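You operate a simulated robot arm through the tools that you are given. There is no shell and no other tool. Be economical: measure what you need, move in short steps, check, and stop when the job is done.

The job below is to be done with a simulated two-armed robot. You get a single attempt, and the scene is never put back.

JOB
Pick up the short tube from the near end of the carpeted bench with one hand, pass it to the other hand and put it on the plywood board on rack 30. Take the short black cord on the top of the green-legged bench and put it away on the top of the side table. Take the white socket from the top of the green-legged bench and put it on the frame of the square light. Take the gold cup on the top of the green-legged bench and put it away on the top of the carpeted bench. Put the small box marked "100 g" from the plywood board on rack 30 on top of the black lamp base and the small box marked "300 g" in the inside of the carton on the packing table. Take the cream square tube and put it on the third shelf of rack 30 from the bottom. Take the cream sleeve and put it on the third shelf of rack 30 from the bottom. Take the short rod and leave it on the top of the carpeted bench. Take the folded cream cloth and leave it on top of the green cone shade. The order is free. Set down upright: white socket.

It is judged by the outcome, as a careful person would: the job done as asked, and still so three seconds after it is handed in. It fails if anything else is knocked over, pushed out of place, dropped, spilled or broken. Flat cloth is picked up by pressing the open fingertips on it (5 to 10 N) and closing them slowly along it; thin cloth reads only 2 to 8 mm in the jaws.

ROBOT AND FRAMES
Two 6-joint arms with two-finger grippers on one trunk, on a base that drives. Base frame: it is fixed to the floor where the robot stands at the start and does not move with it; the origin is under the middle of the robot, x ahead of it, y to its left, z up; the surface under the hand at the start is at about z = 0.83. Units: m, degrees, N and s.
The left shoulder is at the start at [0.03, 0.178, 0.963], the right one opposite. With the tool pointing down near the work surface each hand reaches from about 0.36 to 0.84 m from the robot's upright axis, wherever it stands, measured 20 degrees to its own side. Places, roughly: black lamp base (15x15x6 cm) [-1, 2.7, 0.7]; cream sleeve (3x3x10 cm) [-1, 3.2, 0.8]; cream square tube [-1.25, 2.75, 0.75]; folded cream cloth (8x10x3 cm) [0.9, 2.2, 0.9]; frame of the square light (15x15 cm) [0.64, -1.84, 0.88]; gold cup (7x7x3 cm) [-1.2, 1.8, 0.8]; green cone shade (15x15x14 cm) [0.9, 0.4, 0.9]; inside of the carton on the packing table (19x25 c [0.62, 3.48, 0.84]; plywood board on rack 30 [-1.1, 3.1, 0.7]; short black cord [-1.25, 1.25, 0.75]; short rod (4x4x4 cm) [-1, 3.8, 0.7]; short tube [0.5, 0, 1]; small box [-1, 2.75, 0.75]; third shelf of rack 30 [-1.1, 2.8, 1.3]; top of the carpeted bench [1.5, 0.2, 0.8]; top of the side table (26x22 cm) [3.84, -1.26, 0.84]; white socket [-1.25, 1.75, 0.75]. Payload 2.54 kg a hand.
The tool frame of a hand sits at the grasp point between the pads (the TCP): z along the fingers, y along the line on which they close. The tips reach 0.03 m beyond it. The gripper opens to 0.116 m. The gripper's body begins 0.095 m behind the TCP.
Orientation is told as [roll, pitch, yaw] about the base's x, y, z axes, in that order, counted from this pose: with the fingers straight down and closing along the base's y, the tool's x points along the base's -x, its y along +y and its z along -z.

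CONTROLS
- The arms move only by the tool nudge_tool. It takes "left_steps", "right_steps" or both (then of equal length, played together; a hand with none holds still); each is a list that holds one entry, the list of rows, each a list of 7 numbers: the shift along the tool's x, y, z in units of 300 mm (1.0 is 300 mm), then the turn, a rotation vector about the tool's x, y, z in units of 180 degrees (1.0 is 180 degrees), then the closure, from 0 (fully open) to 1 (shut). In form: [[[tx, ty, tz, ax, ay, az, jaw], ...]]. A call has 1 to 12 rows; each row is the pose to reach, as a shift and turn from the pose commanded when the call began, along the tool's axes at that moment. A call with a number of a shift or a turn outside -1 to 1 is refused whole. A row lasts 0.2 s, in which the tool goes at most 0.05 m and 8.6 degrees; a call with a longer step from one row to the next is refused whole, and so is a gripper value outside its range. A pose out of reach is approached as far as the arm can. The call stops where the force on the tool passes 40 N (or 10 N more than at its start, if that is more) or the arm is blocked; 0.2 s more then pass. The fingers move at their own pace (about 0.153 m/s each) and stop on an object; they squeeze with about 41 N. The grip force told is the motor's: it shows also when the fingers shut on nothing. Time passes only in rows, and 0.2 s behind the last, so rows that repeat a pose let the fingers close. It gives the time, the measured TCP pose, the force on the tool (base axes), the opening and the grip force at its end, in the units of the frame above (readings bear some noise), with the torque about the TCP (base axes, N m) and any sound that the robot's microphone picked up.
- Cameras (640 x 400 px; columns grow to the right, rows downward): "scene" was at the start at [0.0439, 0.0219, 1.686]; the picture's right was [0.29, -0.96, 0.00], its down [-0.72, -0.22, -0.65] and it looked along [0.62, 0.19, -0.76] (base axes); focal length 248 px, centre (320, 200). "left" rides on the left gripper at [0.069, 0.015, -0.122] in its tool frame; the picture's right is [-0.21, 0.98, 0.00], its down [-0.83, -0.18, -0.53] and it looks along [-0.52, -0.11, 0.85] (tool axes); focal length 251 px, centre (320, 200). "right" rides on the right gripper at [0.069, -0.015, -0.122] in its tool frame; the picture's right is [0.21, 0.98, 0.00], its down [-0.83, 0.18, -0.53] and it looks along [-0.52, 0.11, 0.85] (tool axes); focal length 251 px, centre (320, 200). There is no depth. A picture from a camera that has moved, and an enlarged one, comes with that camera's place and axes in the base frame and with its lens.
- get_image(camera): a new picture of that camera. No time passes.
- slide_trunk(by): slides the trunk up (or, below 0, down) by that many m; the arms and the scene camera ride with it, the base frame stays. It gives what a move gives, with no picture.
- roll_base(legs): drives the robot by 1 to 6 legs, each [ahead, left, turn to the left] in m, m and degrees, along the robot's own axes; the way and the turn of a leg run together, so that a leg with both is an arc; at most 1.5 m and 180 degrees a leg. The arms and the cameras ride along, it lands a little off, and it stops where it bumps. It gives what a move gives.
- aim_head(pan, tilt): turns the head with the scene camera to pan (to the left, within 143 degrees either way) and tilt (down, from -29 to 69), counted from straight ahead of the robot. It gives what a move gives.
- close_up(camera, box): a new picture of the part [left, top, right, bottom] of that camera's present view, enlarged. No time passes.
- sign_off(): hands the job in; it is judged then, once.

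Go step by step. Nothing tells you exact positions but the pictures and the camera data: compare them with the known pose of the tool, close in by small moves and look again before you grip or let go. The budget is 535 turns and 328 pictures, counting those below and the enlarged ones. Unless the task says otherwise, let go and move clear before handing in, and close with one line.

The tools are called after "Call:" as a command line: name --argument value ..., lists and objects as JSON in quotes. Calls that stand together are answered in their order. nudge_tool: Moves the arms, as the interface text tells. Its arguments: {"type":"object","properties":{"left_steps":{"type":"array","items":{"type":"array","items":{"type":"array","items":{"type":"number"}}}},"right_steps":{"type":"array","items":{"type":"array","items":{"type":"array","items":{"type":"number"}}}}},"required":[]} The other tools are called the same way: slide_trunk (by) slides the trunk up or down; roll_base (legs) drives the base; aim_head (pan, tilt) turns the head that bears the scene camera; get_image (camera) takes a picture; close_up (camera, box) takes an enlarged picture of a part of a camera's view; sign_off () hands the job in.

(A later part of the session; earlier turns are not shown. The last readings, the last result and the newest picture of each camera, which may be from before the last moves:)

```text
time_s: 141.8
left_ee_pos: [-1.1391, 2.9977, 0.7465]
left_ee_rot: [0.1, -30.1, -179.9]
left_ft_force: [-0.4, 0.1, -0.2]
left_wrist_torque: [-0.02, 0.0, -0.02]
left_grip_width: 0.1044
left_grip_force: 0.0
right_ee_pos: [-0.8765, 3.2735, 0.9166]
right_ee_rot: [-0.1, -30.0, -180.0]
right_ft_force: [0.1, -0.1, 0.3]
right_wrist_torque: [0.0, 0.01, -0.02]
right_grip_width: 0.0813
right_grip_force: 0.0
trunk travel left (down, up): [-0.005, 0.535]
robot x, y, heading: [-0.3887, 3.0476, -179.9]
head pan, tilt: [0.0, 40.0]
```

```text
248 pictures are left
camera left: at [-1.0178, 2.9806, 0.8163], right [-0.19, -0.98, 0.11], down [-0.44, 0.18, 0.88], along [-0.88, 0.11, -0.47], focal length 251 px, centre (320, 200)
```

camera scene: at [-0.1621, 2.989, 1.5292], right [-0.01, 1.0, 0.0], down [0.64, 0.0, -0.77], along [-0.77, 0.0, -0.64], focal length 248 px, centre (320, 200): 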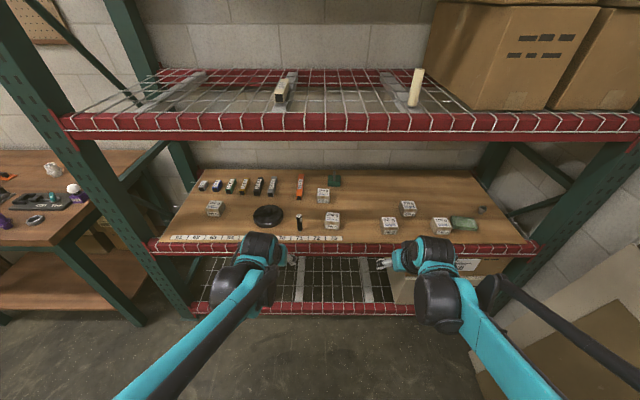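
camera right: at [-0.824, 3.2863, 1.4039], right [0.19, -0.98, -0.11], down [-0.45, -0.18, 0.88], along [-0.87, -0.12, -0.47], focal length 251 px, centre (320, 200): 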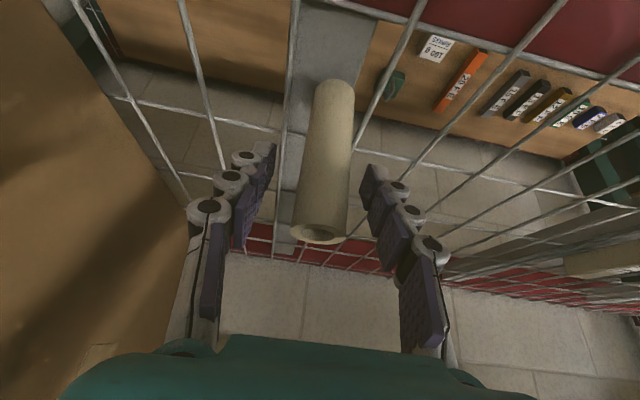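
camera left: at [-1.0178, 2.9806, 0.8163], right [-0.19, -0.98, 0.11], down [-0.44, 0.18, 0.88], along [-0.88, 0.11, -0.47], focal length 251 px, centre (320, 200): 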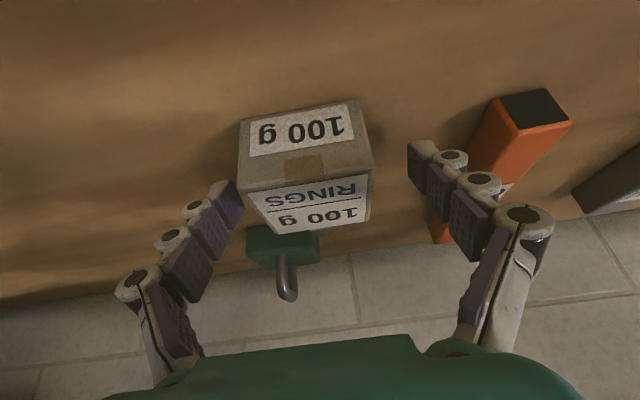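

Slight centering shift of 8 mm, then close.

Call:
nudge_tool --left_steps '[[[0, -0.025, 0, 0, 0, 0, 0.1], [0, -0.025, 0, 0, 0, 0, 0.3], [0, -0.025, 0, 0, 0, 0, 0.6], [0, -0.025, 0, 0, 0, 0, 1], [0, -0.025, 0, 0, 0, 0, 1]]]'

Call:
get_image --camera "left"

```text
time_s: 143.0
left_ee_pos: [-1.1387, 3.0047, 0.7471]
left_ee_rot: [-0.1, -30.3, -180.1]
left_ft_force: [0.2, -0.5, 2.6]
left_wrist_torque: [-0.13, 0.03, -0.01]
left_grip_width: 0.0653
left_grip_force: 41.2
right_ee_pos: [-0.8755, 3.2739, 0.9162]
right_ee_rot: [0.0, -30.0, -179.9]
right_ft_force: [0.4, -0.2, -0.2]
right_wrist_torque: [-0.01, 0.01, -0.02]
right_grip_width: 0.081
right_grip_force: 0.1
trunk travel left (down, up): [-0.005, 0.535]
robot x, y, heading: [-0.3858, 3.0516, -180.3]
head pan, tilt: [0.0, 40.0]
```

```text
247 pictures are left
camera left: at [-1.0172, 2.9881, 0.817], right [-0.19, -0.98, 0.11], down [-0.44, 0.18, 0.88], along [-0.88, 0.11, -0.47], focal length 251 px, centre (320, 200)
```

left: 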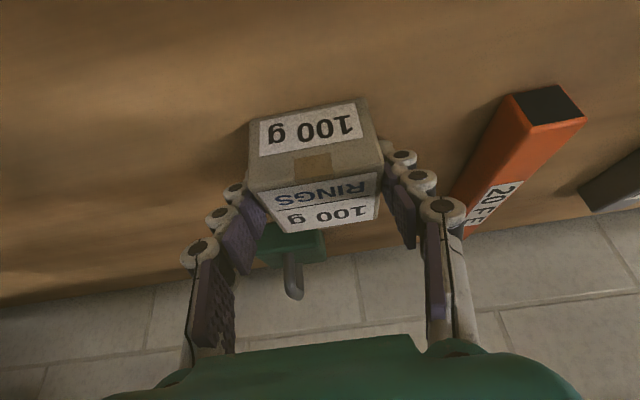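

Held (6.5 cm). I lift along the same way out and carry it toward the lamp base.

Call:
nudge_tool --left_steps '[[[-0.044, 0, -0.077, 0, 0, 0, 1], [-0.088, 0, -0.153, 0, 0, 0, 1], [-0.015, 0, -0.29, 0, 0, 0, 1], [0.058, 0, -0.43, 0, 0, 0, 1], [0.13, 0, -0.568, 0, 0, 0, 1], [0.161, 0.137, -0.594, 0, 0, 0, 1], [0.193, 0.273, -0.62, 0, 0, 0, 1], [0.224, 0.41, -0.645, 0, 0, 0, 1], [0.256, 0.547, -0.67, 0, 0, 0, 1], [0.287, 0.683, -0.697, 0, 0, 0, 1], [0.287, 0.683, -0.697, 0, 0, 0, 1]]]'

Call:
get_image --camera "left"

Call:
close_up --camera "scene" --box '[180, 200, 340, 300]'

```text
time_s: 145.4
left_ee_pos: [-0.9584, 2.7996, 0.883]
left_ee_rot: [0.0, -30.2, 179.9]
left_ft_force: [0.2, 0.0, -1.5]
left_wrist_torque: [0.02, 0.02, 0.03]
left_grip_width: 0.0649
left_grip_force: 41.2
right_ee_pos: [-0.8759, 3.2743, 0.916]
right_ee_rot: [-0.1, -29.9, -179.9]
right_ft_force: [0.1, 0.8, -0.3]
right_wrist_torque: [-0.02, 0.0, 0.02]
right_grip_width: 0.0811
right_grip_force: 0.1
trunk travel left (down, up): [-0.005, 0.535]
robot x, y, heading: [-0.3923, 3.0466, -179.9]
head pan, tilt: [0.0, 40.0]
```

```text
246 pictures are left
camera left: at [-0.8369, 2.7821, 0.953], right [-0.19, -0.98, 0.11], down [-0.44, 0.18, 0.88], along [-0.88, 0.11, -0.47], focal length 251 px, centre (320, 200)
```

left: 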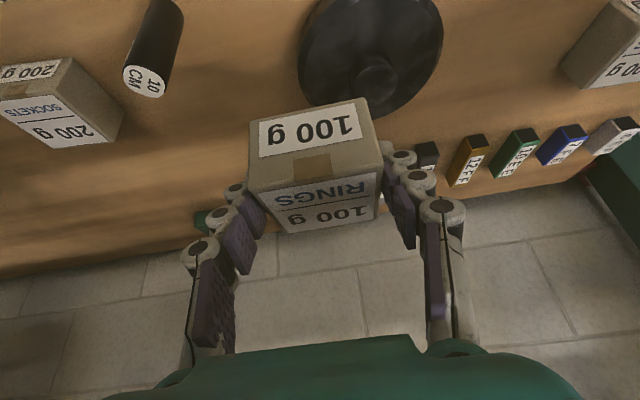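

```text
4.00 times, centred on (260, 250) of scene
camera zoom: at [-0.4441, 3.0492, 1.529], right [0.0, 1.0, 0.0], down [0.64, 0.0, -0.77], along [-0.77, 0.0, -0.64], focal length 992 px, centre (560, 0)
```

zoom: 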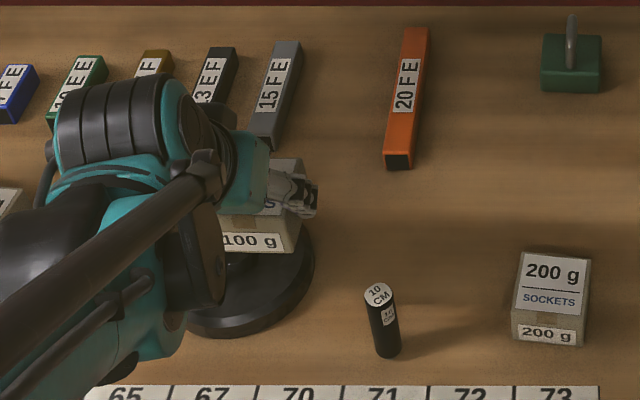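

Lamp hub centre ≈(-0.986, 2.740). I move over it at z≈0.83.

Call:
nudge_tool --left_steps '[[[0.01, 0.1, 0.05, 0, 0, 0, 1], [0.02, 0.199, 0.1, 0, 0, 0, 1], [0.035, 0.199, 0.184, 0, 0, 0, 1], [0.035, 0.199, 0.184, 0, 0, 0, 1]]]'

Call:
get_image --camera "left"

Call:
close_up --camera "scene" --box '[180, 200, 340, 300]'

```text
time_s: 146.4
left_ee_pos: [-0.9763, 2.7392, 0.8309]
left_ee_rot: [0.0, -30.1, -180.0]
left_ft_force: [-1.1, 0.0, -1.5]
left_wrist_torque: [-0.03, 0.01, -0.03]
left_grip_width: 0.0651
left_grip_force: 41.4
right_ee_pos: [-0.8756, 3.2736, 0.9169]
right_ee_rot: [-0.2, -30.1, -180.0]
right_ft_force: [-0.5, -0.1, -0.7]
right_wrist_torque: [0.0, -0.03, 0.0]
right_grip_width: 0.0812
right_grip_force: 0.1
trunk travel left (down, up): [-0.005, 0.535]
robot x, y, heading: [-0.3903, 3.0505, -180.0]
head pan, tilt: [0.0, 40.0]
```

```text
244 pictures are left
camera left: at [-0.8561, 2.7222, 0.9007], right [-0.18, -0.98, 0.11], down [-0.44, 0.18, 0.88], along [-0.88, 0.11, -0.47], focal length 251 px, centre (320, 200)
```

left: 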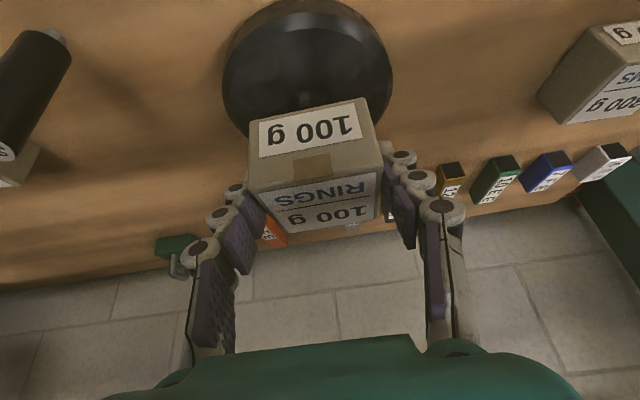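

```text
4.00 times, centred on (260, 250) of scene
camera zoom: at [-0.4439, 3.049, 1.5291], right [0.0, 1.0, 0.0], down [0.64, 0.0, -0.77], along [-0.77, 0.0, -0.64], focal length 992 px, centre (560, 0)
```

zoom: 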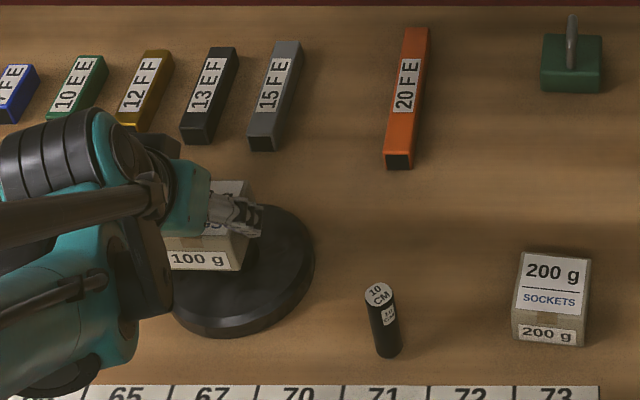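

My estimates of the lamp centre average ≈(-0.996, 2.746). I adjust by about 1 cm, then lower to contact.

Call:
nudge_tool --left_steps '[[[-0.032, -0.023, 0.018, 0, 0, 0, 1], [-0.016, -0.023, 0.045, 0, 0, 0, 1], [0.0, -0.023, 0.073, 0, 0, 0, 1]]]'

Call:
nudge_tool --left_steps '[[[0.005, 0, 0.0087, 0, 0, 0, 1], [0.01, 0, 0.0173, 0, 0, 0, 1], [0.015, 0, 0.026, 0, 0, 0, 1], [0.02, 0, 0.0346, 0, 0, 0, 1]]]'

Call:
close_up --camera "scene" --box '[180, 200, 340, 300]'

```text
time_s: 147.2
left_ee_pos: [-0.9885, 2.7472, 0.8117]
left_ee_rot: [-0.1, -30.2, -179.9]
left_ft_force: [-0.4, 0.5, -1.0]
left_wrist_torque: [0.0, 0.05, 0.0]
left_grip_width: 0.0648
left_grip_force: 41.1
right_ee_pos: [-0.8755, 3.2735, 0.9169]
right_ee_rot: [-0.1, -30.0, -179.9]
right_ft_force: [-0.7, 0.1, 0.4]
right_wrist_torque: [0.0, 0.02, 0.02]
right_grip_width: 0.0811
right_grip_force: 0.2
trunk travel left (down, up): [-0.005, 0.535]
robot x, y, heading: [-0.3898, 3.0493, -180.0]
head pan, tilt: [0.0, 40.0]
```

```text
time_s: 148.2
left_ee_pos: [-0.9887, 2.7476, 0.7999]
left_ee_rot: [-0.1, -30.2, -180.0]
left_ft_force: [1.0, 0.8, -0.9]
left_wrist_torque: [0.0, -0.04, -0.02]
left_grip_width: 0.0649
left_grip_force: 40.8
right_ee_pos: [-0.875, 3.2738, 0.9176]
right_ee_rot: [-0.1, -30.0, -179.9]
right_ft_force: [0.3, 0.0, 0.2]
right_wrist_torque: [0.0, -0.01, 0.0]
right_grip_width: 0.0812
right_grip_force: 0.2
trunk travel left (down, up): [-0.005, 0.535]
robot x, y, heading: [-0.3867, 3.0491, -179.6]
head pan, tilt: [0.0, 40.0]
```

```text
4.00 times, centred on (260, 250) of scene
camera zoom: at [-0.4441, 3.0489, 1.529], right [0.0, 1.0, 0.0], down [0.64, 0.0, -0.77], along [-0.77, 0.0, -0.64], focal length 992 px, centre (560, 0)
```

zoom: 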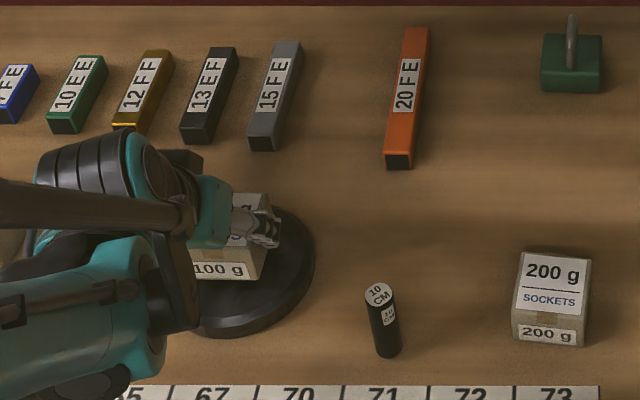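

Not in contact yet; continue down in 3 mm rows.

Call:
nudge_tool --left_steps '[[[0.005, 0, 0.0087, 0, 0, 0, 1], [0.01, 0, 0.0173, 0, 0, 0, 1], [0.015, 0, 0.026, 0, 0, 0, 1], [0.02, 0, 0.0346, 0, 0, 0, 1]]]'

Call:
get_image --camera "left"

```text
time_s: 149.2
left_ee_pos: [-0.9876, 2.7477, 0.7895]
left_ee_rot: [0.1, -30.5, -180.0]
left_ft_force: [-1.1, -3.3, 38.6]
left_wrist_torque: [-0.14, 0.55, 0.03]
left_grip_width: 0.0654
left_grip_force: 41.4
right_ee_pos: [-0.8725, 3.2746, 0.9175]
right_ee_rot: [0.1, -30.2, -180.0]
right_ft_force: [0.6, 0.6, 0.0]
right_wrist_torque: [0.0, 0.0, -0.05]
right_grip_width: 0.0813
right_grip_force: 0.0
trunk travel left (down, up): [-0.005, 0.535]
robot x, y, heading: [-0.3871, 3.0501, -180.1]
head pan, tilt: [0.0, 40.0]
```

```text
241 pictures are left
camera left: at [-0.8655, 2.7305, 0.8594], right [-0.18, -0.98, 0.11], down [-0.44, 0.18, 0.88], along [-0.88, 0.11, -0.46], focal length 251 px, centre (320, 200)
```

left: 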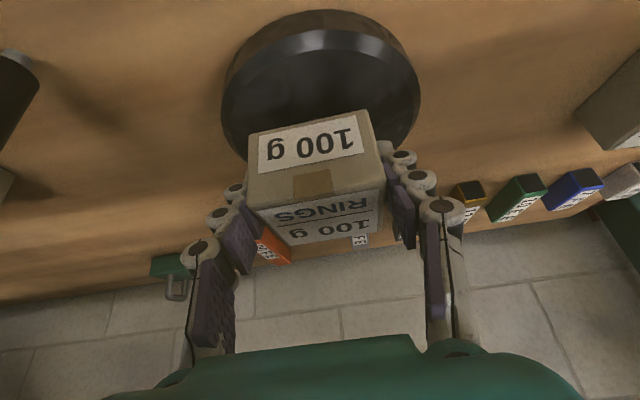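

Contact with the hub at z≈0.752. I nudge 7 mm deeper for better centring, then release.

Call:
nudge_tool --left_steps '[[[-0.01, 0, -0.017, 0, 0, 0, 1], [-0.03, 0, -0.006, 0, 0, 0, 1], [-0.022, 0, 0.008, 0, 0, 0, 1], [-0.022, 0, 0.008, 0, 0, 0, 0.42], [-0.022, 0, 0.008, 0, 0, 0, 0.38], [-0.022, 0, 0.008, 0, 0, 0, 0.3], [-0.022, 0, 0.008, 0, 0, 0, 0.15]]]'

Call:
get_image --camera "left"

```text
time_s: 150.8
left_ee_pos: [-0.9967, 2.746, 0.7892]
left_ee_rot: [0.0, -30.2, -180.1]
left_ft_force: [-0.2, -0.2, 0.6]
left_wrist_torque: [0.01, 0.0, 0.0]
left_grip_width: 0.0988
left_grip_force: 0.1
right_ee_pos: [-0.8743, 3.2736, 0.9179]
right_ee_rot: [0.0, -29.9, -179.9]
right_ft_force: [-0.4, -0.3, 1.0]
right_wrist_torque: [0.0, -0.03, 0.0]
right_grip_width: 0.0813
right_grip_force: 0.1
trunk travel left (down, up): [-0.005, 0.535]
robot x, y, heading: [-0.3853, 3.047, -180.0]
head pan, tilt: [0.0, 40.0]
```

```text
240 pictures are left
camera left: at [-0.8743, 2.7298, 0.8587], right [-0.19, -0.98, 0.11], down [-0.44, 0.18, 0.88], along [-0.88, 0.11, -0.47], focal length 251 px, centre (320, 200)
```

left: 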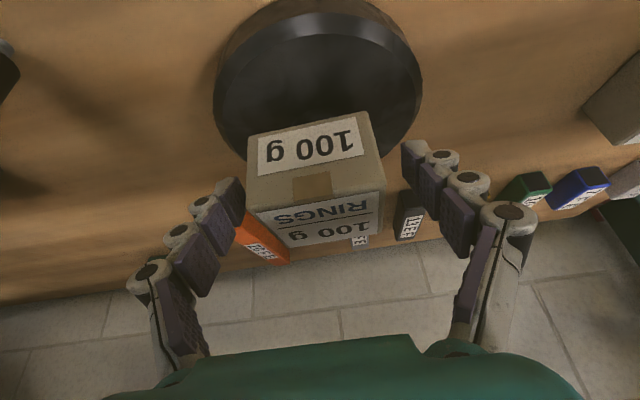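

It rests level. I withdraw and verify.

Call:
nudge_tool --left_steps '[[[0, 0, -0.1, 0, 0, 0, 0.15], [0, 0, -0.25, 0, 0, 0, 0.15], [0, 0, -0.4, 0, 0, 0, 0.15], [0.1, 0, -0.5, 0, 0, 0, 0.15], [0.2, 0.1, -0.5, 0, 0, 0, 0.15], [0.3, 0.2, -0.5, 0, 0, 0, 0.15]]]'

Call:
close_up --camera "scene" --box '[150, 190, 310, 290]'

Call:
get_image --camera "left"

```text
time_s: 152.2
left_ee_pos: [-0.8414, 2.6861, 0.8727]
left_ee_rot: [0.1, -30.3, -180.0]
left_ft_force: [-0.1, 0.3, -0.1]
left_wrist_torque: [0.01, 0.01, -0.01]
left_grip_width: 0.0987
left_grip_force: 0.0
right_ee_pos: [-0.8746, 3.2732, 0.9176]
right_ee_rot: [-0.1, -30.0, -179.9]
right_ft_force: [-0.4, 0.6, -0.7]
right_wrist_torque: [0.01, -0.02, -0.01]
right_grip_width: 0.0813
right_grip_force: 0.0
trunk travel left (down, up): [-0.005, 0.535]
robot x, y, heading: [-0.3899, 3.0512, -180.0]
head pan, tilt: [0.0, 40.0]
```

```text
4.00 times, centred on (230, 240) of scene
camera zoom: at [-0.4437, 3.0486, 1.529], right [0.0, 1.0, 0.0], down [0.64, 0.0, -0.77], along [-0.77, 0.0, -0.64], focal length 992 px, centre (680, 40)
```

zoom: 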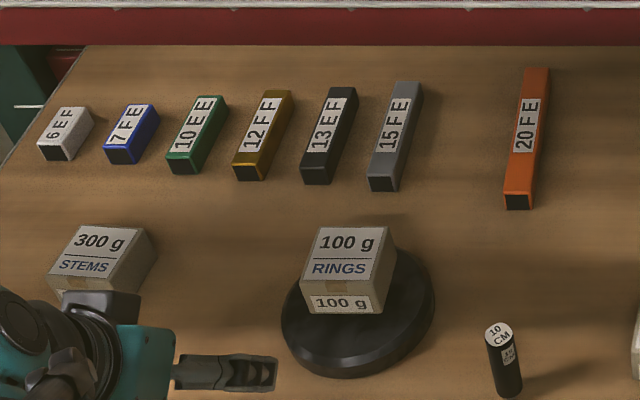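

```text
238 pictures are left
camera left: at [-0.7206, 2.6691, 0.9429], right [-0.19, -0.98, 0.11], down [-0.44, 0.18, 0.88], along [-0.88, 0.12, -0.47], focal length 251 px, centre (320, 200)
```

left: 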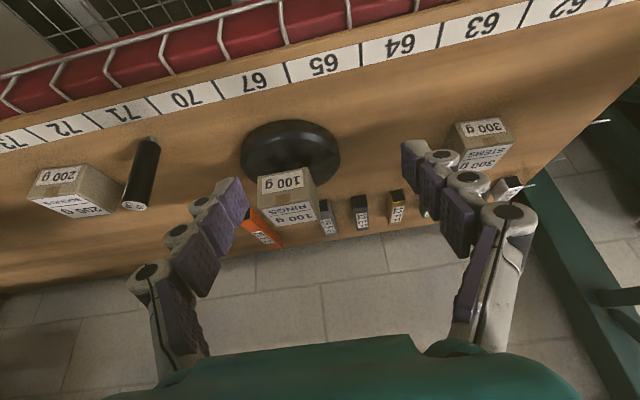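

The 100 g box sits on the lamp base. Now I shift left for the 300 g box at about (-1.045, 2.488).

Call:
roll_base --legs '[[0, 0.25, 0]]'

Call:
get_image --camera "left"

Call:
close_up --camera "scene" --box '[150, 190, 310, 290]'

```text
time_s: 154.1
left_ee_pos: [-0.841, 2.4369, 0.872]
left_ee_rot: [-0.1, -30.1, -180.0]
left_ft_force: [-0.2, -0.4, 0.4]
left_wrist_torque: [0.03, 0.03, 0.01]
left_grip_width: 0.0986
left_grip_force: 0.0
right_ee_pos: [-0.8754, 3.0227, 0.917]
right_ee_rot: [-0.1, -30.0, -179.9]
right_ft_force: [1.0, -0.6, 1.2]
right_wrist_torque: [0.04, 0.04, -0.01]
right_grip_width: 0.0813
right_grip_force: 0.0
trunk travel left (down, up): [-0.005, 0.535]
robot x, y, heading: [-0.3889, 2.8016, -179.9]
head pan, tilt: [0.0, 40.0]
```

```text
237 pictures are left
camera left: at [-0.7199, 2.4192, 0.9426], right [-0.18, -0.98, 0.11], down [-0.44, 0.18, 0.88], along [-0.88, 0.11, -0.47], focal length 251 px, centre (320, 200)
```

left: 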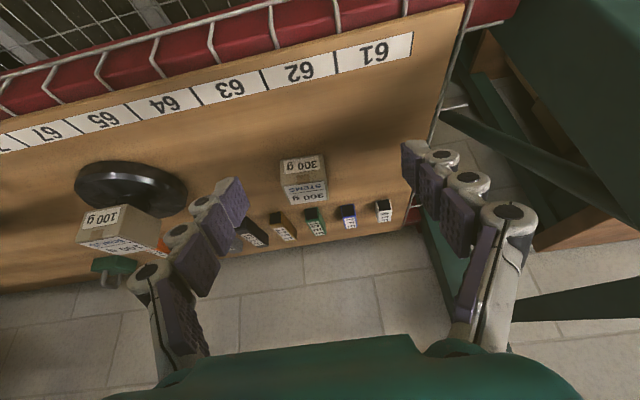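

```text
4.00 times, centred on (230, 240) of scene
camera zoom: at [-0.4435, 2.7988, 1.529], right [0.0, 1.0, 0.0], down [0.64, 0.0, -0.77], along [-0.77, 0.0, -0.64], focal length 992 px, centre (680, 40)
```

zoom: 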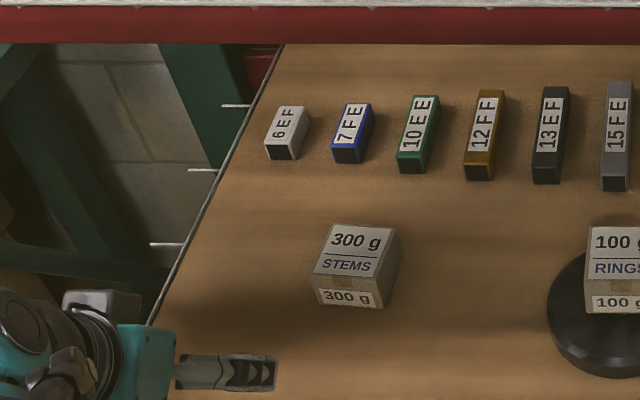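

300 g box at ≈(-1.048, 2.485). I go over it, check, and descend.

Call:
nudge_tool --left_steps '[[[-0.1, -0.04, 0.09, 0, 0, 0, 0.1], [-0.2, -0.08, 0.18, 0, 0, 0, 0.1], [-0.3, -0.12, 0.28, 0, 0, 0, 0.1], [-0.4, -0.15, 0.38, 0, 0, 0, 0.1], [-0.488, -0.163, 0.482, 0, 0, 0, 0.1], [-0.45, -0.163, 0.547, 0, 0, 0, 0.1], [-0.42, -0.163, 0.6, 0, 0, 0, 0.1]]]'

Call:
get_image --camera "left"

```text
time_s: 155.7
left_ee_pos: [-1.0408, 2.486, 0.78]
left_ee_rot: [0.0, -30.2, -179.9]
left_ft_force: [0.7, 0.5, 0.3]
left_wrist_torque: [0.01, 0.02, -0.02]
left_grip_width: 0.1043
left_grip_force: 0.0
right_ee_pos: [-0.876, 3.024, 0.9167]
right_ee_rot: [-0.1, -30.0, -179.8]
right_ft_force: [0.3, 0.7, 0.1]
right_wrist_torque: [-0.01, -0.01, 0.0]
right_grip_width: 0.0814
right_grip_force: 0.1
trunk travel left (down, up): [-0.005, 0.535]
robot x, y, heading: [-0.3908, 2.7981, -179.9]
head pan, tilt: [0.0, 40.0]
```

```text
235 pictures are left
camera left: at [-0.9203, 2.4687, 0.8496], right [-0.18, -0.98, 0.11], down [-0.45, 0.18, 0.88], along [-0.88, 0.11, -0.47], focal length 251 px, centre (320, 200)
```

left: 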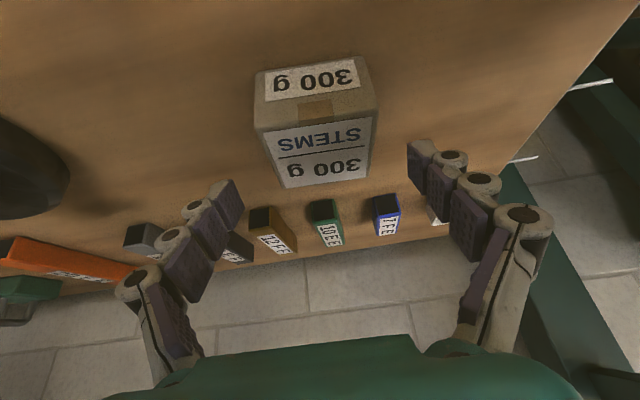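

Call:
nudge_tool --left_steps '[[[0.04, -0.01, 0.04, 0, 0, 0, 0.1], [0.078, -0.012, 0.082, 0, 0, 0, 0.1], [0.078, -0.012, 0.082, 0, 0, 0, 0.3], [0.078, -0.012, 0.082, 0, 0, 0, 0.6], [0.078, -0.012, 0.082, 0, 0, 0, 1], [0.078, -0.012, 0.082, 0, 0, 0, 1]]]'

Call:
get_image --camera "left"

```text
time_s: 157.1
left_ee_pos: [-1.0336, 2.4888, 0.7491]
left_ee_rot: [0.0, -30.3, -179.9]
left_ft_force: [1.0, -2.7, 3.6]
left_wrist_torque: [-0.32, 0.06, 0.08]
left_grip_width: 0.0658
left_grip_force: 41.3
right_ee_pos: [-0.8745, 3.0233, 0.9167]
right_ee_rot: [-0.2, -30.0, -179.8]
right_ft_force: [0.1, 0.2, 0.1]
right_wrist_torque: [-0.01, 0.0, 0.02]
right_grip_width: 0.081
right_grip_force: 0.0
trunk travel left (down, up): [-0.005, 0.535]
robot x, y, heading: [-0.3827, 2.8003, -180.2]
head pan, tilt: [0.0, 40.0]
```

```text
234 pictures are left
camera left: at [-0.9119, 2.472, 0.8184], right [-0.18, -0.98, 0.11], down [-0.44, 0.18, 0.88], along [-0.88, 0.11, -0.47], focal length 251 px, centre (320, 200)
```

left: 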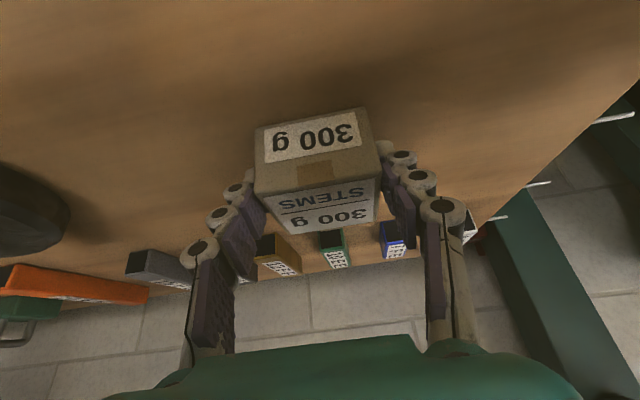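

Held. I lift out, back off a little, and shift right to the short rod at the far end.

Call:
nudge_tool --left_steps '[[[-0.05, 0, -0.087, 0, 0, 0, 1], [-0.1, 0, -0.173, 0, 0, 0, 1], [-0.05, 0, -0.3, 0, 0, 0, 1], [0.05, 0, -0.41, 0, 0, 0, 1], [0.15, 0, -0.52, 0, 0, 0, 1], [0.22, 0, -0.63, 0, 0, 0, 1], [0.27, 0, -0.733, 0, 0, 0, 1]]]'

Call:
roll_base --legs '[[-0.1, 0, 0], [0, -0.75, 0]]'

Call:
get_image --camera "scene"

Call:
get_image --camera "right"

```text
time_s: 158.7
left_ee_pos: [-0.8503, 2.4901, 0.8978]
left_ee_rot: [0.0, -30.3, -179.9]
left_ft_force: [0.0, 0.2, -3.4]
left_wrist_torque: [0.03, -0.05, 0.02]
left_grip_width: 0.0653
left_grip_force: 41.2
right_ee_pos: [-0.8742, 3.0243, 0.918]
right_ee_rot: [0.0, -30.1, -179.9]
right_ft_force: [0.1, 0.8, -0.4]
right_wrist_torque: [-0.02, 0.02, 0.0]
right_grip_width: 0.0811
right_grip_force: 0.0
trunk travel left (down, up): [-0.005, 0.535]
robot x, y, heading: [-0.3868, 2.8026, -179.7]
head pan, tilt: [0.0, 40.0]
```

```text
time_s: 163.2
left_ee_pos: [-0.7521, 3.2097, 0.8962]
left_ee_rot: [0.0, -30.2, 180.0]
left_ft_force: [0.0, 0.6, -3.4]
left_wrist_torque: [-0.01, -0.08, -0.02]
left_grip_width: 0.065
left_grip_force: 40.7
right_ee_pos: [-0.7743, 3.7383, 0.9169]
right_ee_rot: [0.5, -29.9, 180.0]
right_ft_force: [0.2, -1.2, -0.7]
right_wrist_torque: [0.15, -0.01, -0.16]
right_grip_width: 0.0812
right_grip_force: 0.1
trunk travel left (down, up): [-0.005, 0.535]
robot x, y, heading: [-0.2876, 3.516, -180.1]
head pan, tilt: [0.0, 40.0]
stopped in leg 2: the force on the tool passed its limit at 63 N (the readings are from after the stop); the commanded pose is now the measured one
```

```text
233 pictures are left
camera scene: at [-0.3441, 3.5178, 1.529], right [0.0, 1.0, 0.0], down [0.64, 0.0, -0.77], along [-0.77, 0.0, -0.64], focal length 248 px, centre (320, 200)
```

scene: 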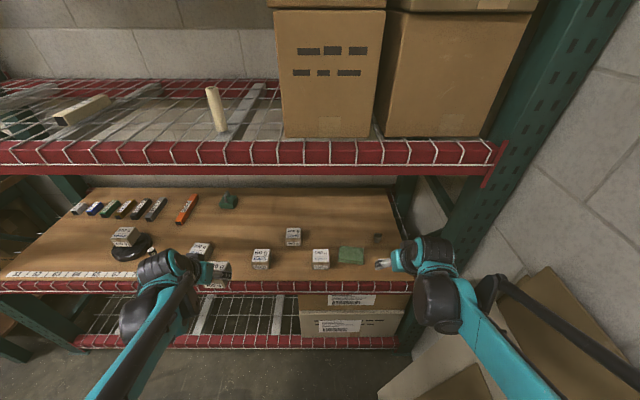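

```text
232 pictures are left
camera right: at [-0.6535, 3.7542, 0.9884], right [0.19, -0.98, -0.1], down [-0.45, -0.18, 0.88], along [-0.87, -0.12, -0.47], focal length 251 px, centre (320, 200)
```

right: 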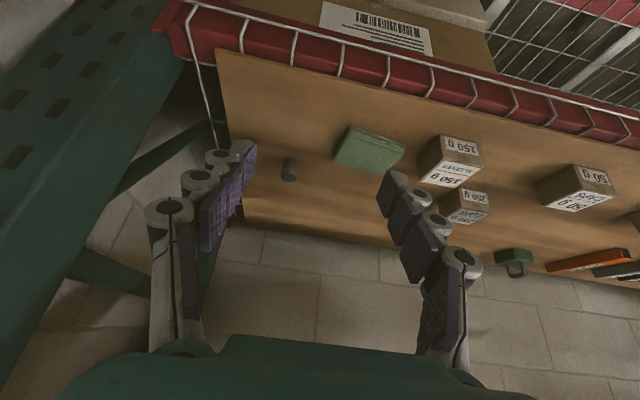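

Something stopped the sideways drive near the right hand. I look to the right before moving on.

Call:
aim_head --pan -40 --tilt 45

Call:
get_image --camera "scene"

```text
time_s: 164.3
left_ee_pos: [-0.7521, 3.2074, 0.8967]
left_ee_rot: [0.0, -30.2, 180.0]
left_ft_force: [-0.3, 1.0, -1.5]
left_wrist_torque: [0.02, -0.06, 0.01]
left_grip_width: 0.0652
left_grip_force: 40.5
right_ee_pos: [-0.7751, 3.7379, 0.9166]
right_ee_rot: [0.4, -30.0, 180.0]
right_ft_force: [0.4, -3.3, -1.3]
right_wrist_torque: [0.17, 0.12, -0.23]
right_grip_width: 0.0811
right_grip_force: 0.1
trunk travel left (down, up): [-0.005, 0.535]
robot x, y, heading: [-0.2877, 3.5167, -180.0]
head pan, tilt: [-40.0, 45.0]
```

```text
231 pictures are left
camera scene: at [-0.3214, 3.57, 1.5218], right [0.64, 0.77, 0.0], down [0.54, -0.45, -0.71], along [-0.54, 0.45, -0.71], focal length 248 px, centre (320, 200)
```

scene: 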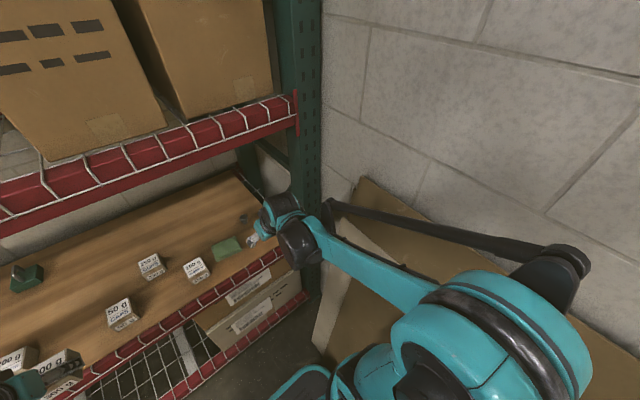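

The right hand brushed the rack's end post, which limits straight access to the rod. I back away, turn 30° right so the hand comes at the rod from the left side.

Call:
roll_base --legs '[[0, 0.1, 0], [-0.15, 0.1, 0], [0, 0, -30]]'

Call:
aim_head --pan -5 --tilt 40

Call:
get_image --camera "scene"

```text
time_s: 167.8
left_ee_pos: [-0.7014, 3.2503, 0.8965]
left_ee_rot: [-0.1, -30.2, 155.3]
left_ft_force: [-0.3, -1.0, -3.0]
left_wrist_torque: [-0.02, -0.05, -0.02]
left_grip_width: 0.0653
left_grip_force: 40.6
right_ee_pos: [-0.5022, 3.7376, 0.9177]
right_ee_rot: [1.0, -30.0, 155.3]
right_ft_force: [-1.3, -8.7, -0.9]
right_wrist_torque: [0.2, 0.05, -0.18]
right_grip_width: 0.0775
right_grip_force: 0.0
trunk travel left (down, up): [-0.005, 0.535]
robot x, y, heading: [-0.1491, 3.3362, 155.3]
head pan, tilt: [-40.0, 45.0]
stopped in leg 3: the force on the tool passed its limit at 45 N (the readings are from after the stop); the commanded pose is now the measured one
```

```text
time_s: 168.9
left_ee_pos: [-0.7006, 3.251, 0.8967]
left_ee_rot: [-0.1, -30.2, 155.3]
left_ft_force: [-1.1, 0.3, -2.8]
left_wrist_torque: [-0.03, 0.0, -0.05]
left_grip_width: 0.0652
left_grip_force: 41.2
right_ee_pos: [-0.5011, 3.739, 0.9176]
right_ee_rot: [0.9, -30.0, 155.4]
right_ft_force: [-1.8, -11.4, -2.0]
right_wrist_torque: [0.28, -0.01, -0.35]
right_grip_width: 0.076
right_grip_force: 0.1
trunk travel left (down, up): [-0.005, 0.535]
robot x, y, heading: [-0.1511, 3.3394, 155.2]
head pan, tilt: [-5.0, 40.0]
```

```text
230 pictures are left
camera scene: at [-0.1963, 3.3658, 1.529], right [0.5, 0.87, 0.0], down [0.56, -0.32, -0.77], along [-0.66, 0.38, -0.64], focal length 248 px, centre (320, 200)
```

scene: 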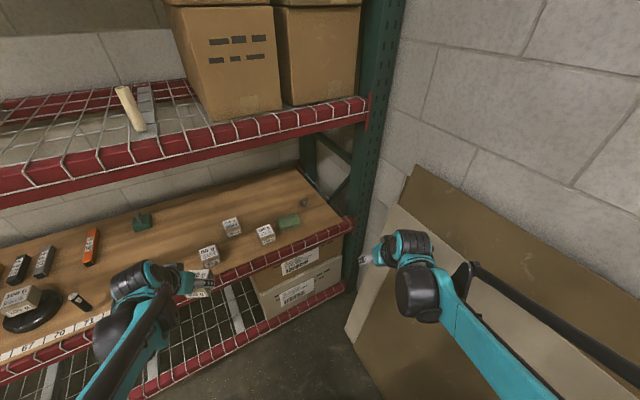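

The right fingers are touching a cardboard sheet leaning at the wall; I move away at once. I'll instead stand further left, facing the rack squarely, and reach across to the right with the hand turned.

Call:
roll_base --legs '[[0, 0.15, 0], [-0.03, 0, 24.8]]'

Call:
get_image --camera "scene"

```text
time_s: 171.5
left_ee_pos: [-0.6467, 2.8843, 0.8964]
left_ee_rot: [-0.1, -30.1, -180.0]
left_ft_force: [0.2, -0.3, -2.6]
left_wrist_torque: [0.01, -0.07, -0.03]
left_grip_width: 0.0653
left_grip_force: 40.8
right_ee_pos: [-0.6707, 3.4108, 0.9167]
right_ee_rot: [0.9, -29.9, -179.7]
right_ft_force: [0.2, 0.1, -0.3]
right_wrist_torque: [0.01, 0.03, -0.02]
right_grip_width: 0.0813
right_grip_force: 0.1
trunk travel left (down, up): [-0.005, 0.535]
robot x, y, heading: [-0.1833, 3.1934, -179.7]
head pan, tilt: [-5.0, 40.0]
```

```text
229 pictures are left
camera scene: at [-0.2378, 3.2021, 1.529], right [0.08, 1.0, 0.0], down [0.64, -0.05, -0.77], along [-0.76, 0.06, -0.64], focal length 248 px, centre (320, 200)
```

scene: 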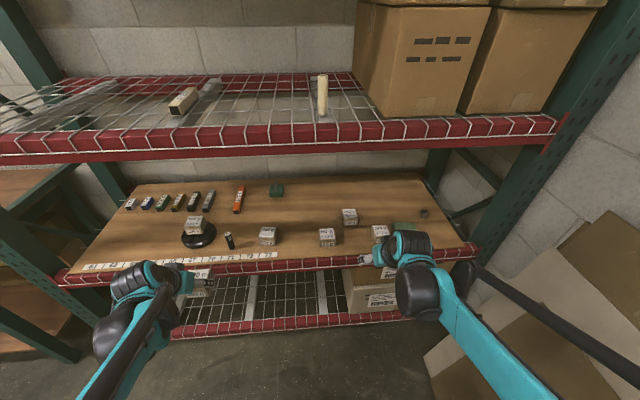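

Clear now. I yaw the right hand 25° to point right, drive in a bit and shift right.

Call:
nudge_tool --right_steps '[[[0, 0, 0, 0.023, 0, 0.04, 0.3], [0, 0, 0, 0.046, 0, 0.08, 0.3], [0, 0, 0, 0.0695, 0, 0.12, 0.3], [0, 0, 0, 0.0695, 0, 0.12, 0.3]]]'

Call:
roll_base --legs '[[0.245, -0.07, 0]]'

Call:
get_image --camera "right"

Call:
get_image --camera "scene"

```text
time_s: 172.5
left_ee_pos: [-0.6469, 2.8849, 0.8958]
left_ee_rot: [-0.1, -30.2, -180.0]
left_ft_force: [-0.4, 0.5, -3.5]
left_wrist_torque: [0.01, -0.05, 0.05]
left_grip_width: 0.0655
left_grip_force: 41.3
right_ee_pos: [-0.6711, 3.4101, 0.9171]
right_ee_rot: [0.8, -29.8, 155.3]
right_ft_force: [-0.1, 0.4, 0.6]
right_wrist_torque: [0.01, -0.01, 0.0]
right_grip_width: 0.0814
right_grip_force: 0.0
trunk travel left (down, up): [-0.005, 0.535]
robot x, y, heading: [-0.1834, 3.198, -179.8]
head pan, tilt: [-5.0, 40.0]
```

```text
time_s: 174.3
left_ee_pos: [-0.893, 2.9538, 0.896]
left_ee_rot: [0.0, -30.2, -179.8]
left_ft_force: [-0.2, 0.1, -3.0]
left_wrist_torque: [-0.02, -0.13, -0.01]
left_grip_width: 0.0646
left_grip_force: 41.6
right_ee_pos: [-0.9163, 3.4788, 0.9174]
right_ee_rot: [0.9, -29.7, 155.4]
right_ft_force: [-1.2, -0.8, -0.3]
right_wrist_torque: [-0.01, -0.05, 0.02]
right_grip_width: 0.0814
right_grip_force: 0.0
trunk travel left (down, up): [-0.005, 0.535]
robot x, y, heading: [-0.4321, 3.2672, -179.8]
head pan, tilt: [-5.0, 40.0]
```

```text
228 pictures are left
camera right: at [-0.7995, 3.4444, 0.989], right [-0.23, -0.97, -0.09], down [-0.48, 0.03, 0.87], along [-0.84, 0.25, -0.48], focal length 251 px, centre (320, 200)
```

right: 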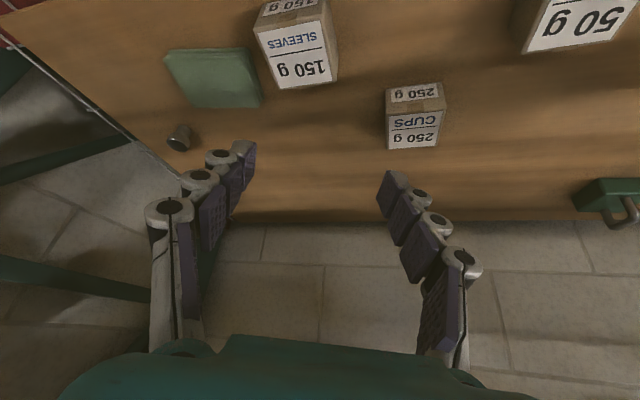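

```text
227 pictures are left
camera scene: at [-0.4846, 3.2718, 1.529], right [0.08, 1.0, 0.0], down [0.64, -0.05, -0.77], along [-0.76, 0.06, -0.64], focal length 248 px, centre (320, 200)
```

scene: 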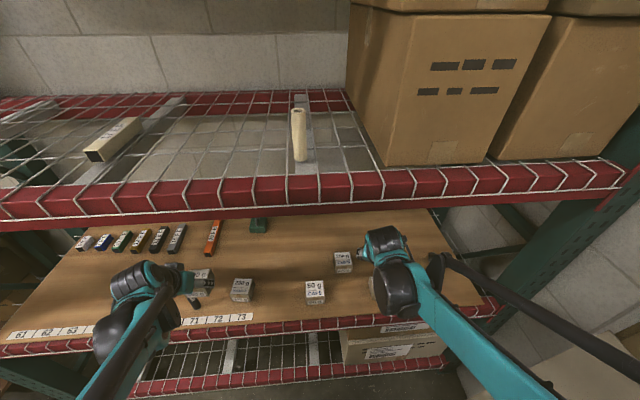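

Rod at ≈(-1.039, 3.761) confirmed. I reach over it.

Call:
nudge_tool --right_steps '[[[-0.069, -0.097, 0.08, 0, 0, 0, 0.3], [-0.138, -0.193, 0.17, 0, 0, 0, 0.3], [-0.207, -0.29, 0.26, 0, 0, 0, 0.3], [-0.276, -0.387, 0.36, 0, 0, 0, 0.3], [-0.346, -0.484, 0.46, 0, 0, 0, 0.3], [-0.415, -0.58, 0.56, 0, 0, 0, 0.3], [-0.484, -0.677, 0.653, 0, 0, 0, 0.3], [-0.484, -0.677, 0.653, 0, 0, 0, 0.3]]]'

Call:
get_image --camera "right"

```text
time_s: 176.2
left_ee_pos: [-0.8917, 2.9528, 0.8969]
left_ee_rot: [0.0, -30.1, -179.8]
left_ft_force: [0.3, 0.1, -2.6]
left_wrist_torque: [-0.02, -0.05, 0.01]
left_grip_width: 0.0652
left_grip_force: 41.2
right_ee_pos: [-1.0366, 3.7558, 0.8166]
right_ee_rot: [0.8, -29.8, 155.4]
right_ft_force: [-0.2, -0.6, -0.2]
right_wrist_torque: [0.01, 0.0, -0.01]
right_grip_width: 0.0812
right_grip_force: 0.1
trunk travel left (down, up): [-0.005, 0.535]
robot x, y, heading: [-0.4251, 3.2636, -179.8]
head pan, tilt: [-5.0, 40.0]
```

```text
226 pictures are left
camera right: at [-0.9192, 3.7208, 0.8882], right [-0.23, -0.97, -0.09], down [-0.48, 0.03, 0.88], along [-0.84, 0.25, -0.47], focal length 251 px, centre (320, 200)
```

right: 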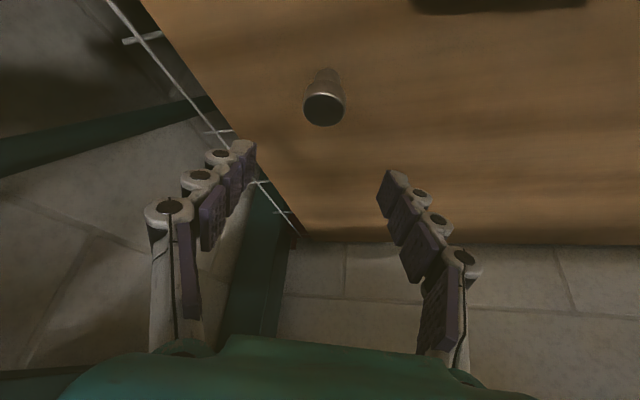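

Aligned. Descend and grip the rod.

Call:
nudge_tool --right_steps '[[[0.035, -0.008, 0.075, 0, 0, 0, 0.3], [0.07, -0.008, 0.15, 0, 0, 0, 0.3], [0.105, -0.008, 0.226, 0, 0, 0, 0.3], [0.105, -0.008, 0.226, 0, 0, 0, 0.6], [0.105, -0.008, 0.226, 0, 0, 0, 1], [0.105, -0.008, 0.226, 0, 0, 0, 1]]]'

Call:
get_image --camera "right"

```text
time_s: 177.6
left_ee_pos: [-0.8914, 2.9547, 0.8971]
left_ee_rot: [-0.2, -30.2, -179.8]
left_ft_force: [0.2, 0.1, -3.1]
left_wrist_torque: [0.0, -0.04, -0.02]
left_grip_width: 0.065
left_grip_force: 41.0
right_ee_pos: [-1.0418, 3.7592, 0.7414]
right_ee_rot: [0.8, -29.7, 155.3]
right_ft_force: [0.5, -0.3, 2.8]
right_wrist_torque: [-0.02, -0.03, -0.01]
right_grip_width: 0.0295
right_grip_force: 41.5
trunk travel left (down, up): [-0.005, 0.535]
robot x, y, heading: [-0.4257, 3.2684, -179.6]
head pan, tilt: [-5.0, 40.0]
```

```text
225 pictures are left
camera right: at [-0.9248, 3.7239, 0.8135], right [-0.23, -0.97, -0.09], down [-0.48, 0.03, 0.88], along [-0.84, 0.25, -0.47], focal length 251 px, centre (320, 200)
```

right: 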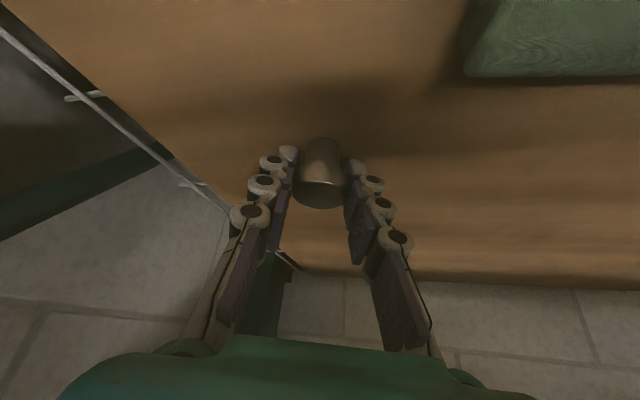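

Held. I retrace the path out.

Call:
nudge_tool --right_steps '[[[-0.035, 0.003, -0.075, 0, 0, 0, 1], [-0.07, 0.005, -0.15, 0, 0, 0, 1], [-0.105, 0.008, -0.226, 0, 0, 0, 1], [-0.036, 0.105, -0.319, 0, 0, 0, 1], [0.033, 0.201, -0.412, 0, 0, 0, 1], [0.102, 0.298, -0.506, 0, 0, 0, 1], [0.172, 0.395, -0.6, 0, 0, 0, 1], [0.241, 0.492, -0.693, 0, 0, 0, 1], [0.31, 0.588, -0.786, 0, 0, 0, 1], [0.379, 0.685, -0.879, 0, 0, 0, 1]]]'

Call:
roll_base --legs '[[-0.35, 0, 0]]'

Call:
get_image --camera "scene"

```text
time_s: 179.8
left_ee_pos: [-0.8926, 2.9545, 0.8975]
left_ee_rot: [-0.1, -30.3, -179.7]
left_ft_force: [-0.9, -0.2, -2.7]
left_wrist_torque: [0.0, -0.02, -0.02]
left_grip_width: 0.0652
left_grip_force: 41.4
right_ee_pos: [-0.914, 3.4787, 0.9162]
right_ee_rot: [0.8, -29.7, 155.3]
right_ft_force: [1.4, -1.0, -1.2]
right_wrist_torque: [-0.01, 0.01, 0.01]
right_grip_width: 0.0295
right_grip_force: 41.6
trunk travel left (down, up): [-0.005, 0.535]
robot x, y, heading: [-0.425, 3.2696, -179.8]
head pan, tilt: [-5.0, 40.0]
```

```text
time_s: 181.9
left_ee_pos: [-0.5733, 2.9541, 0.8957]
left_ee_rot: [0.0, -30.1, -179.8]
left_ft_force: [-0.1, -0.5, -2.7]
left_wrist_torque: [-0.02, -0.08, 0.0]
left_grip_width: 0.0652
left_grip_force: 40.7
right_ee_pos: [-0.5988, 3.4786, 0.9148]
right_ee_rot: [0.8, -29.7, 155.4]
right_ft_force: [-1.5, -0.3, 0.3]
right_wrist_torque: [0.0, -0.05, -0.02]
right_grip_width: 0.0292
right_grip_force: 41.1
trunk travel left (down, up): [-0.005, 0.535]
robot x, y, heading: [-0.1097, 3.2682, -179.6]
head pan, tilt: [-5.0, 40.0]
stopped in leg 1: the robot was blocked; the commanded pose is now the measured one
```

```text
224 pictures are left
camera scene: at [-0.1676, 3.2718, 1.5289], right [0.08, 1.0, 0.0], down [0.64, -0.05, -0.77], along [-0.76, 0.06, -0.64], focal length 248 px, centre (320, 200)
```

scene: 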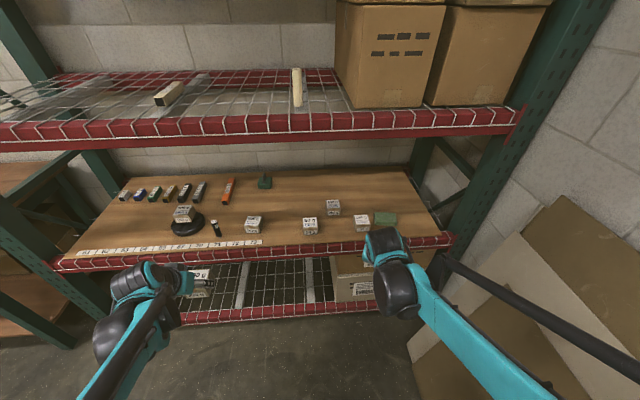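

Something behind blocks reversing (probably the packing table). I move forward a bit and look around behind on both sides.

Call:
roll_base --legs '[[0.05, 0, 0]]'

Call:
aim_head --pan 130 --tilt 35

Call:
get_image --camera "scene"

Call:
aim_head --pan -135 --tilt 35

Call:
get_image --camera "scene"

```text
time_s: 182.8
left_ee_pos: [-0.6247, 2.9524, 0.8963]
left_ee_rot: [0.0, -30.1, -179.7]
left_ft_force: [-0.2, -0.3, -3.8]
left_wrist_torque: [-0.02, -0.1, -0.01]
left_grip_width: 0.065
left_grip_force: 41.3
right_ee_pos: [-0.648, 3.4792, 0.9148]
right_ee_rot: [0.8, -29.6, 155.6]
right_ft_force: [-0.8, 0.2, -1.3]
right_wrist_torque: [-0.02, -0.04, 0.0]
right_grip_width: 0.0297
right_grip_force: 40.9
trunk travel left (down, up): [-0.005, 0.535]
robot x, y, heading: [-0.1598, 3.2678, -179.6]
head pan, tilt: [-5.0, 40.0]
```

```text
time_s: 185.0
left_ee_pos: [-0.6221, 2.9538, 0.896]
left_ee_rot: [0.0, -30.2, -179.7]
left_ft_force: [-0.2, 0.2, -2.1]
left_wrist_torque: [0.04, -0.06, -0.01]
left_grip_width: 0.0649
left_grip_force: 41.3
right_ee_pos: [-0.6462, 3.4792, 0.9151]
right_ee_rot: [0.8, -29.7, 155.5]
right_ft_force: [-0.4, 0.4, 0.2]
right_wrist_torque: [0.03, 0.03, 0.0]
right_grip_width: 0.0298
right_grip_force: 40.8
trunk travel left (down, up): [-0.005, 0.535]
robot x, y, heading: [-0.1585, 3.2658, -179.7]
head pan, tilt: [130.0, 35.0]
```

```text
223 pictures are left
camera scene: at [-0.0735, 3.1975, 1.5366], right [-0.76, -0.65, 0.0], down [-0.37, 0.44, -0.82], along [0.53, -0.62, -0.57], focal length 248 px, centre (320, 200)
```

scene: 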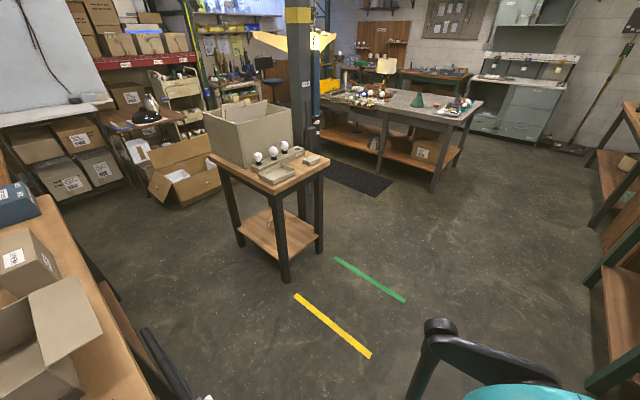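

```text
time_s: 188.7
left_ee_pos: [-0.6213, 2.9527, 0.8962]
left_ee_rot: [0.0, -30.3, -179.7]
left_ft_force: [-0.6, 0.2, -2.2]
left_wrist_torque: [0.02, -0.07, -0.01]
left_grip_width: 0.0649
left_grip_force: 40.6
right_ee_pos: [-0.6474, 3.4786, 0.9146]
right_ee_rot: [0.7, -29.7, 155.4]
right_ft_force: [0.2, 0.0, -0.9]
right_wrist_torque: [0.01, 0.01, -0.01]
right_grip_width: 0.0296
right_grip_force: 41.2
trunk travel left (down, up): [-0.005, 0.535]
robot x, y, heading: [-0.1596, 3.2622, -179.6]
head pan, tilt: [-135.0, 35.0]
```

```text
222 pictures are left
camera scene: at [-0.0686, 3.3273, 1.5366], right [0.71, -0.7, 0.0], down [-0.4, -0.41, -0.82], along [0.58, 0.58, -0.57], focal length 248 px, centre (320, 200)
```

scene: 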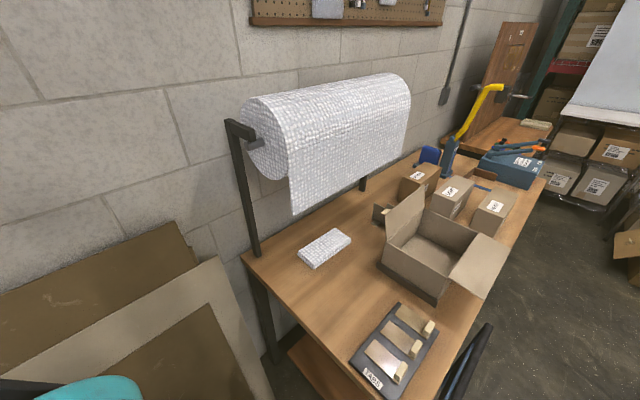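

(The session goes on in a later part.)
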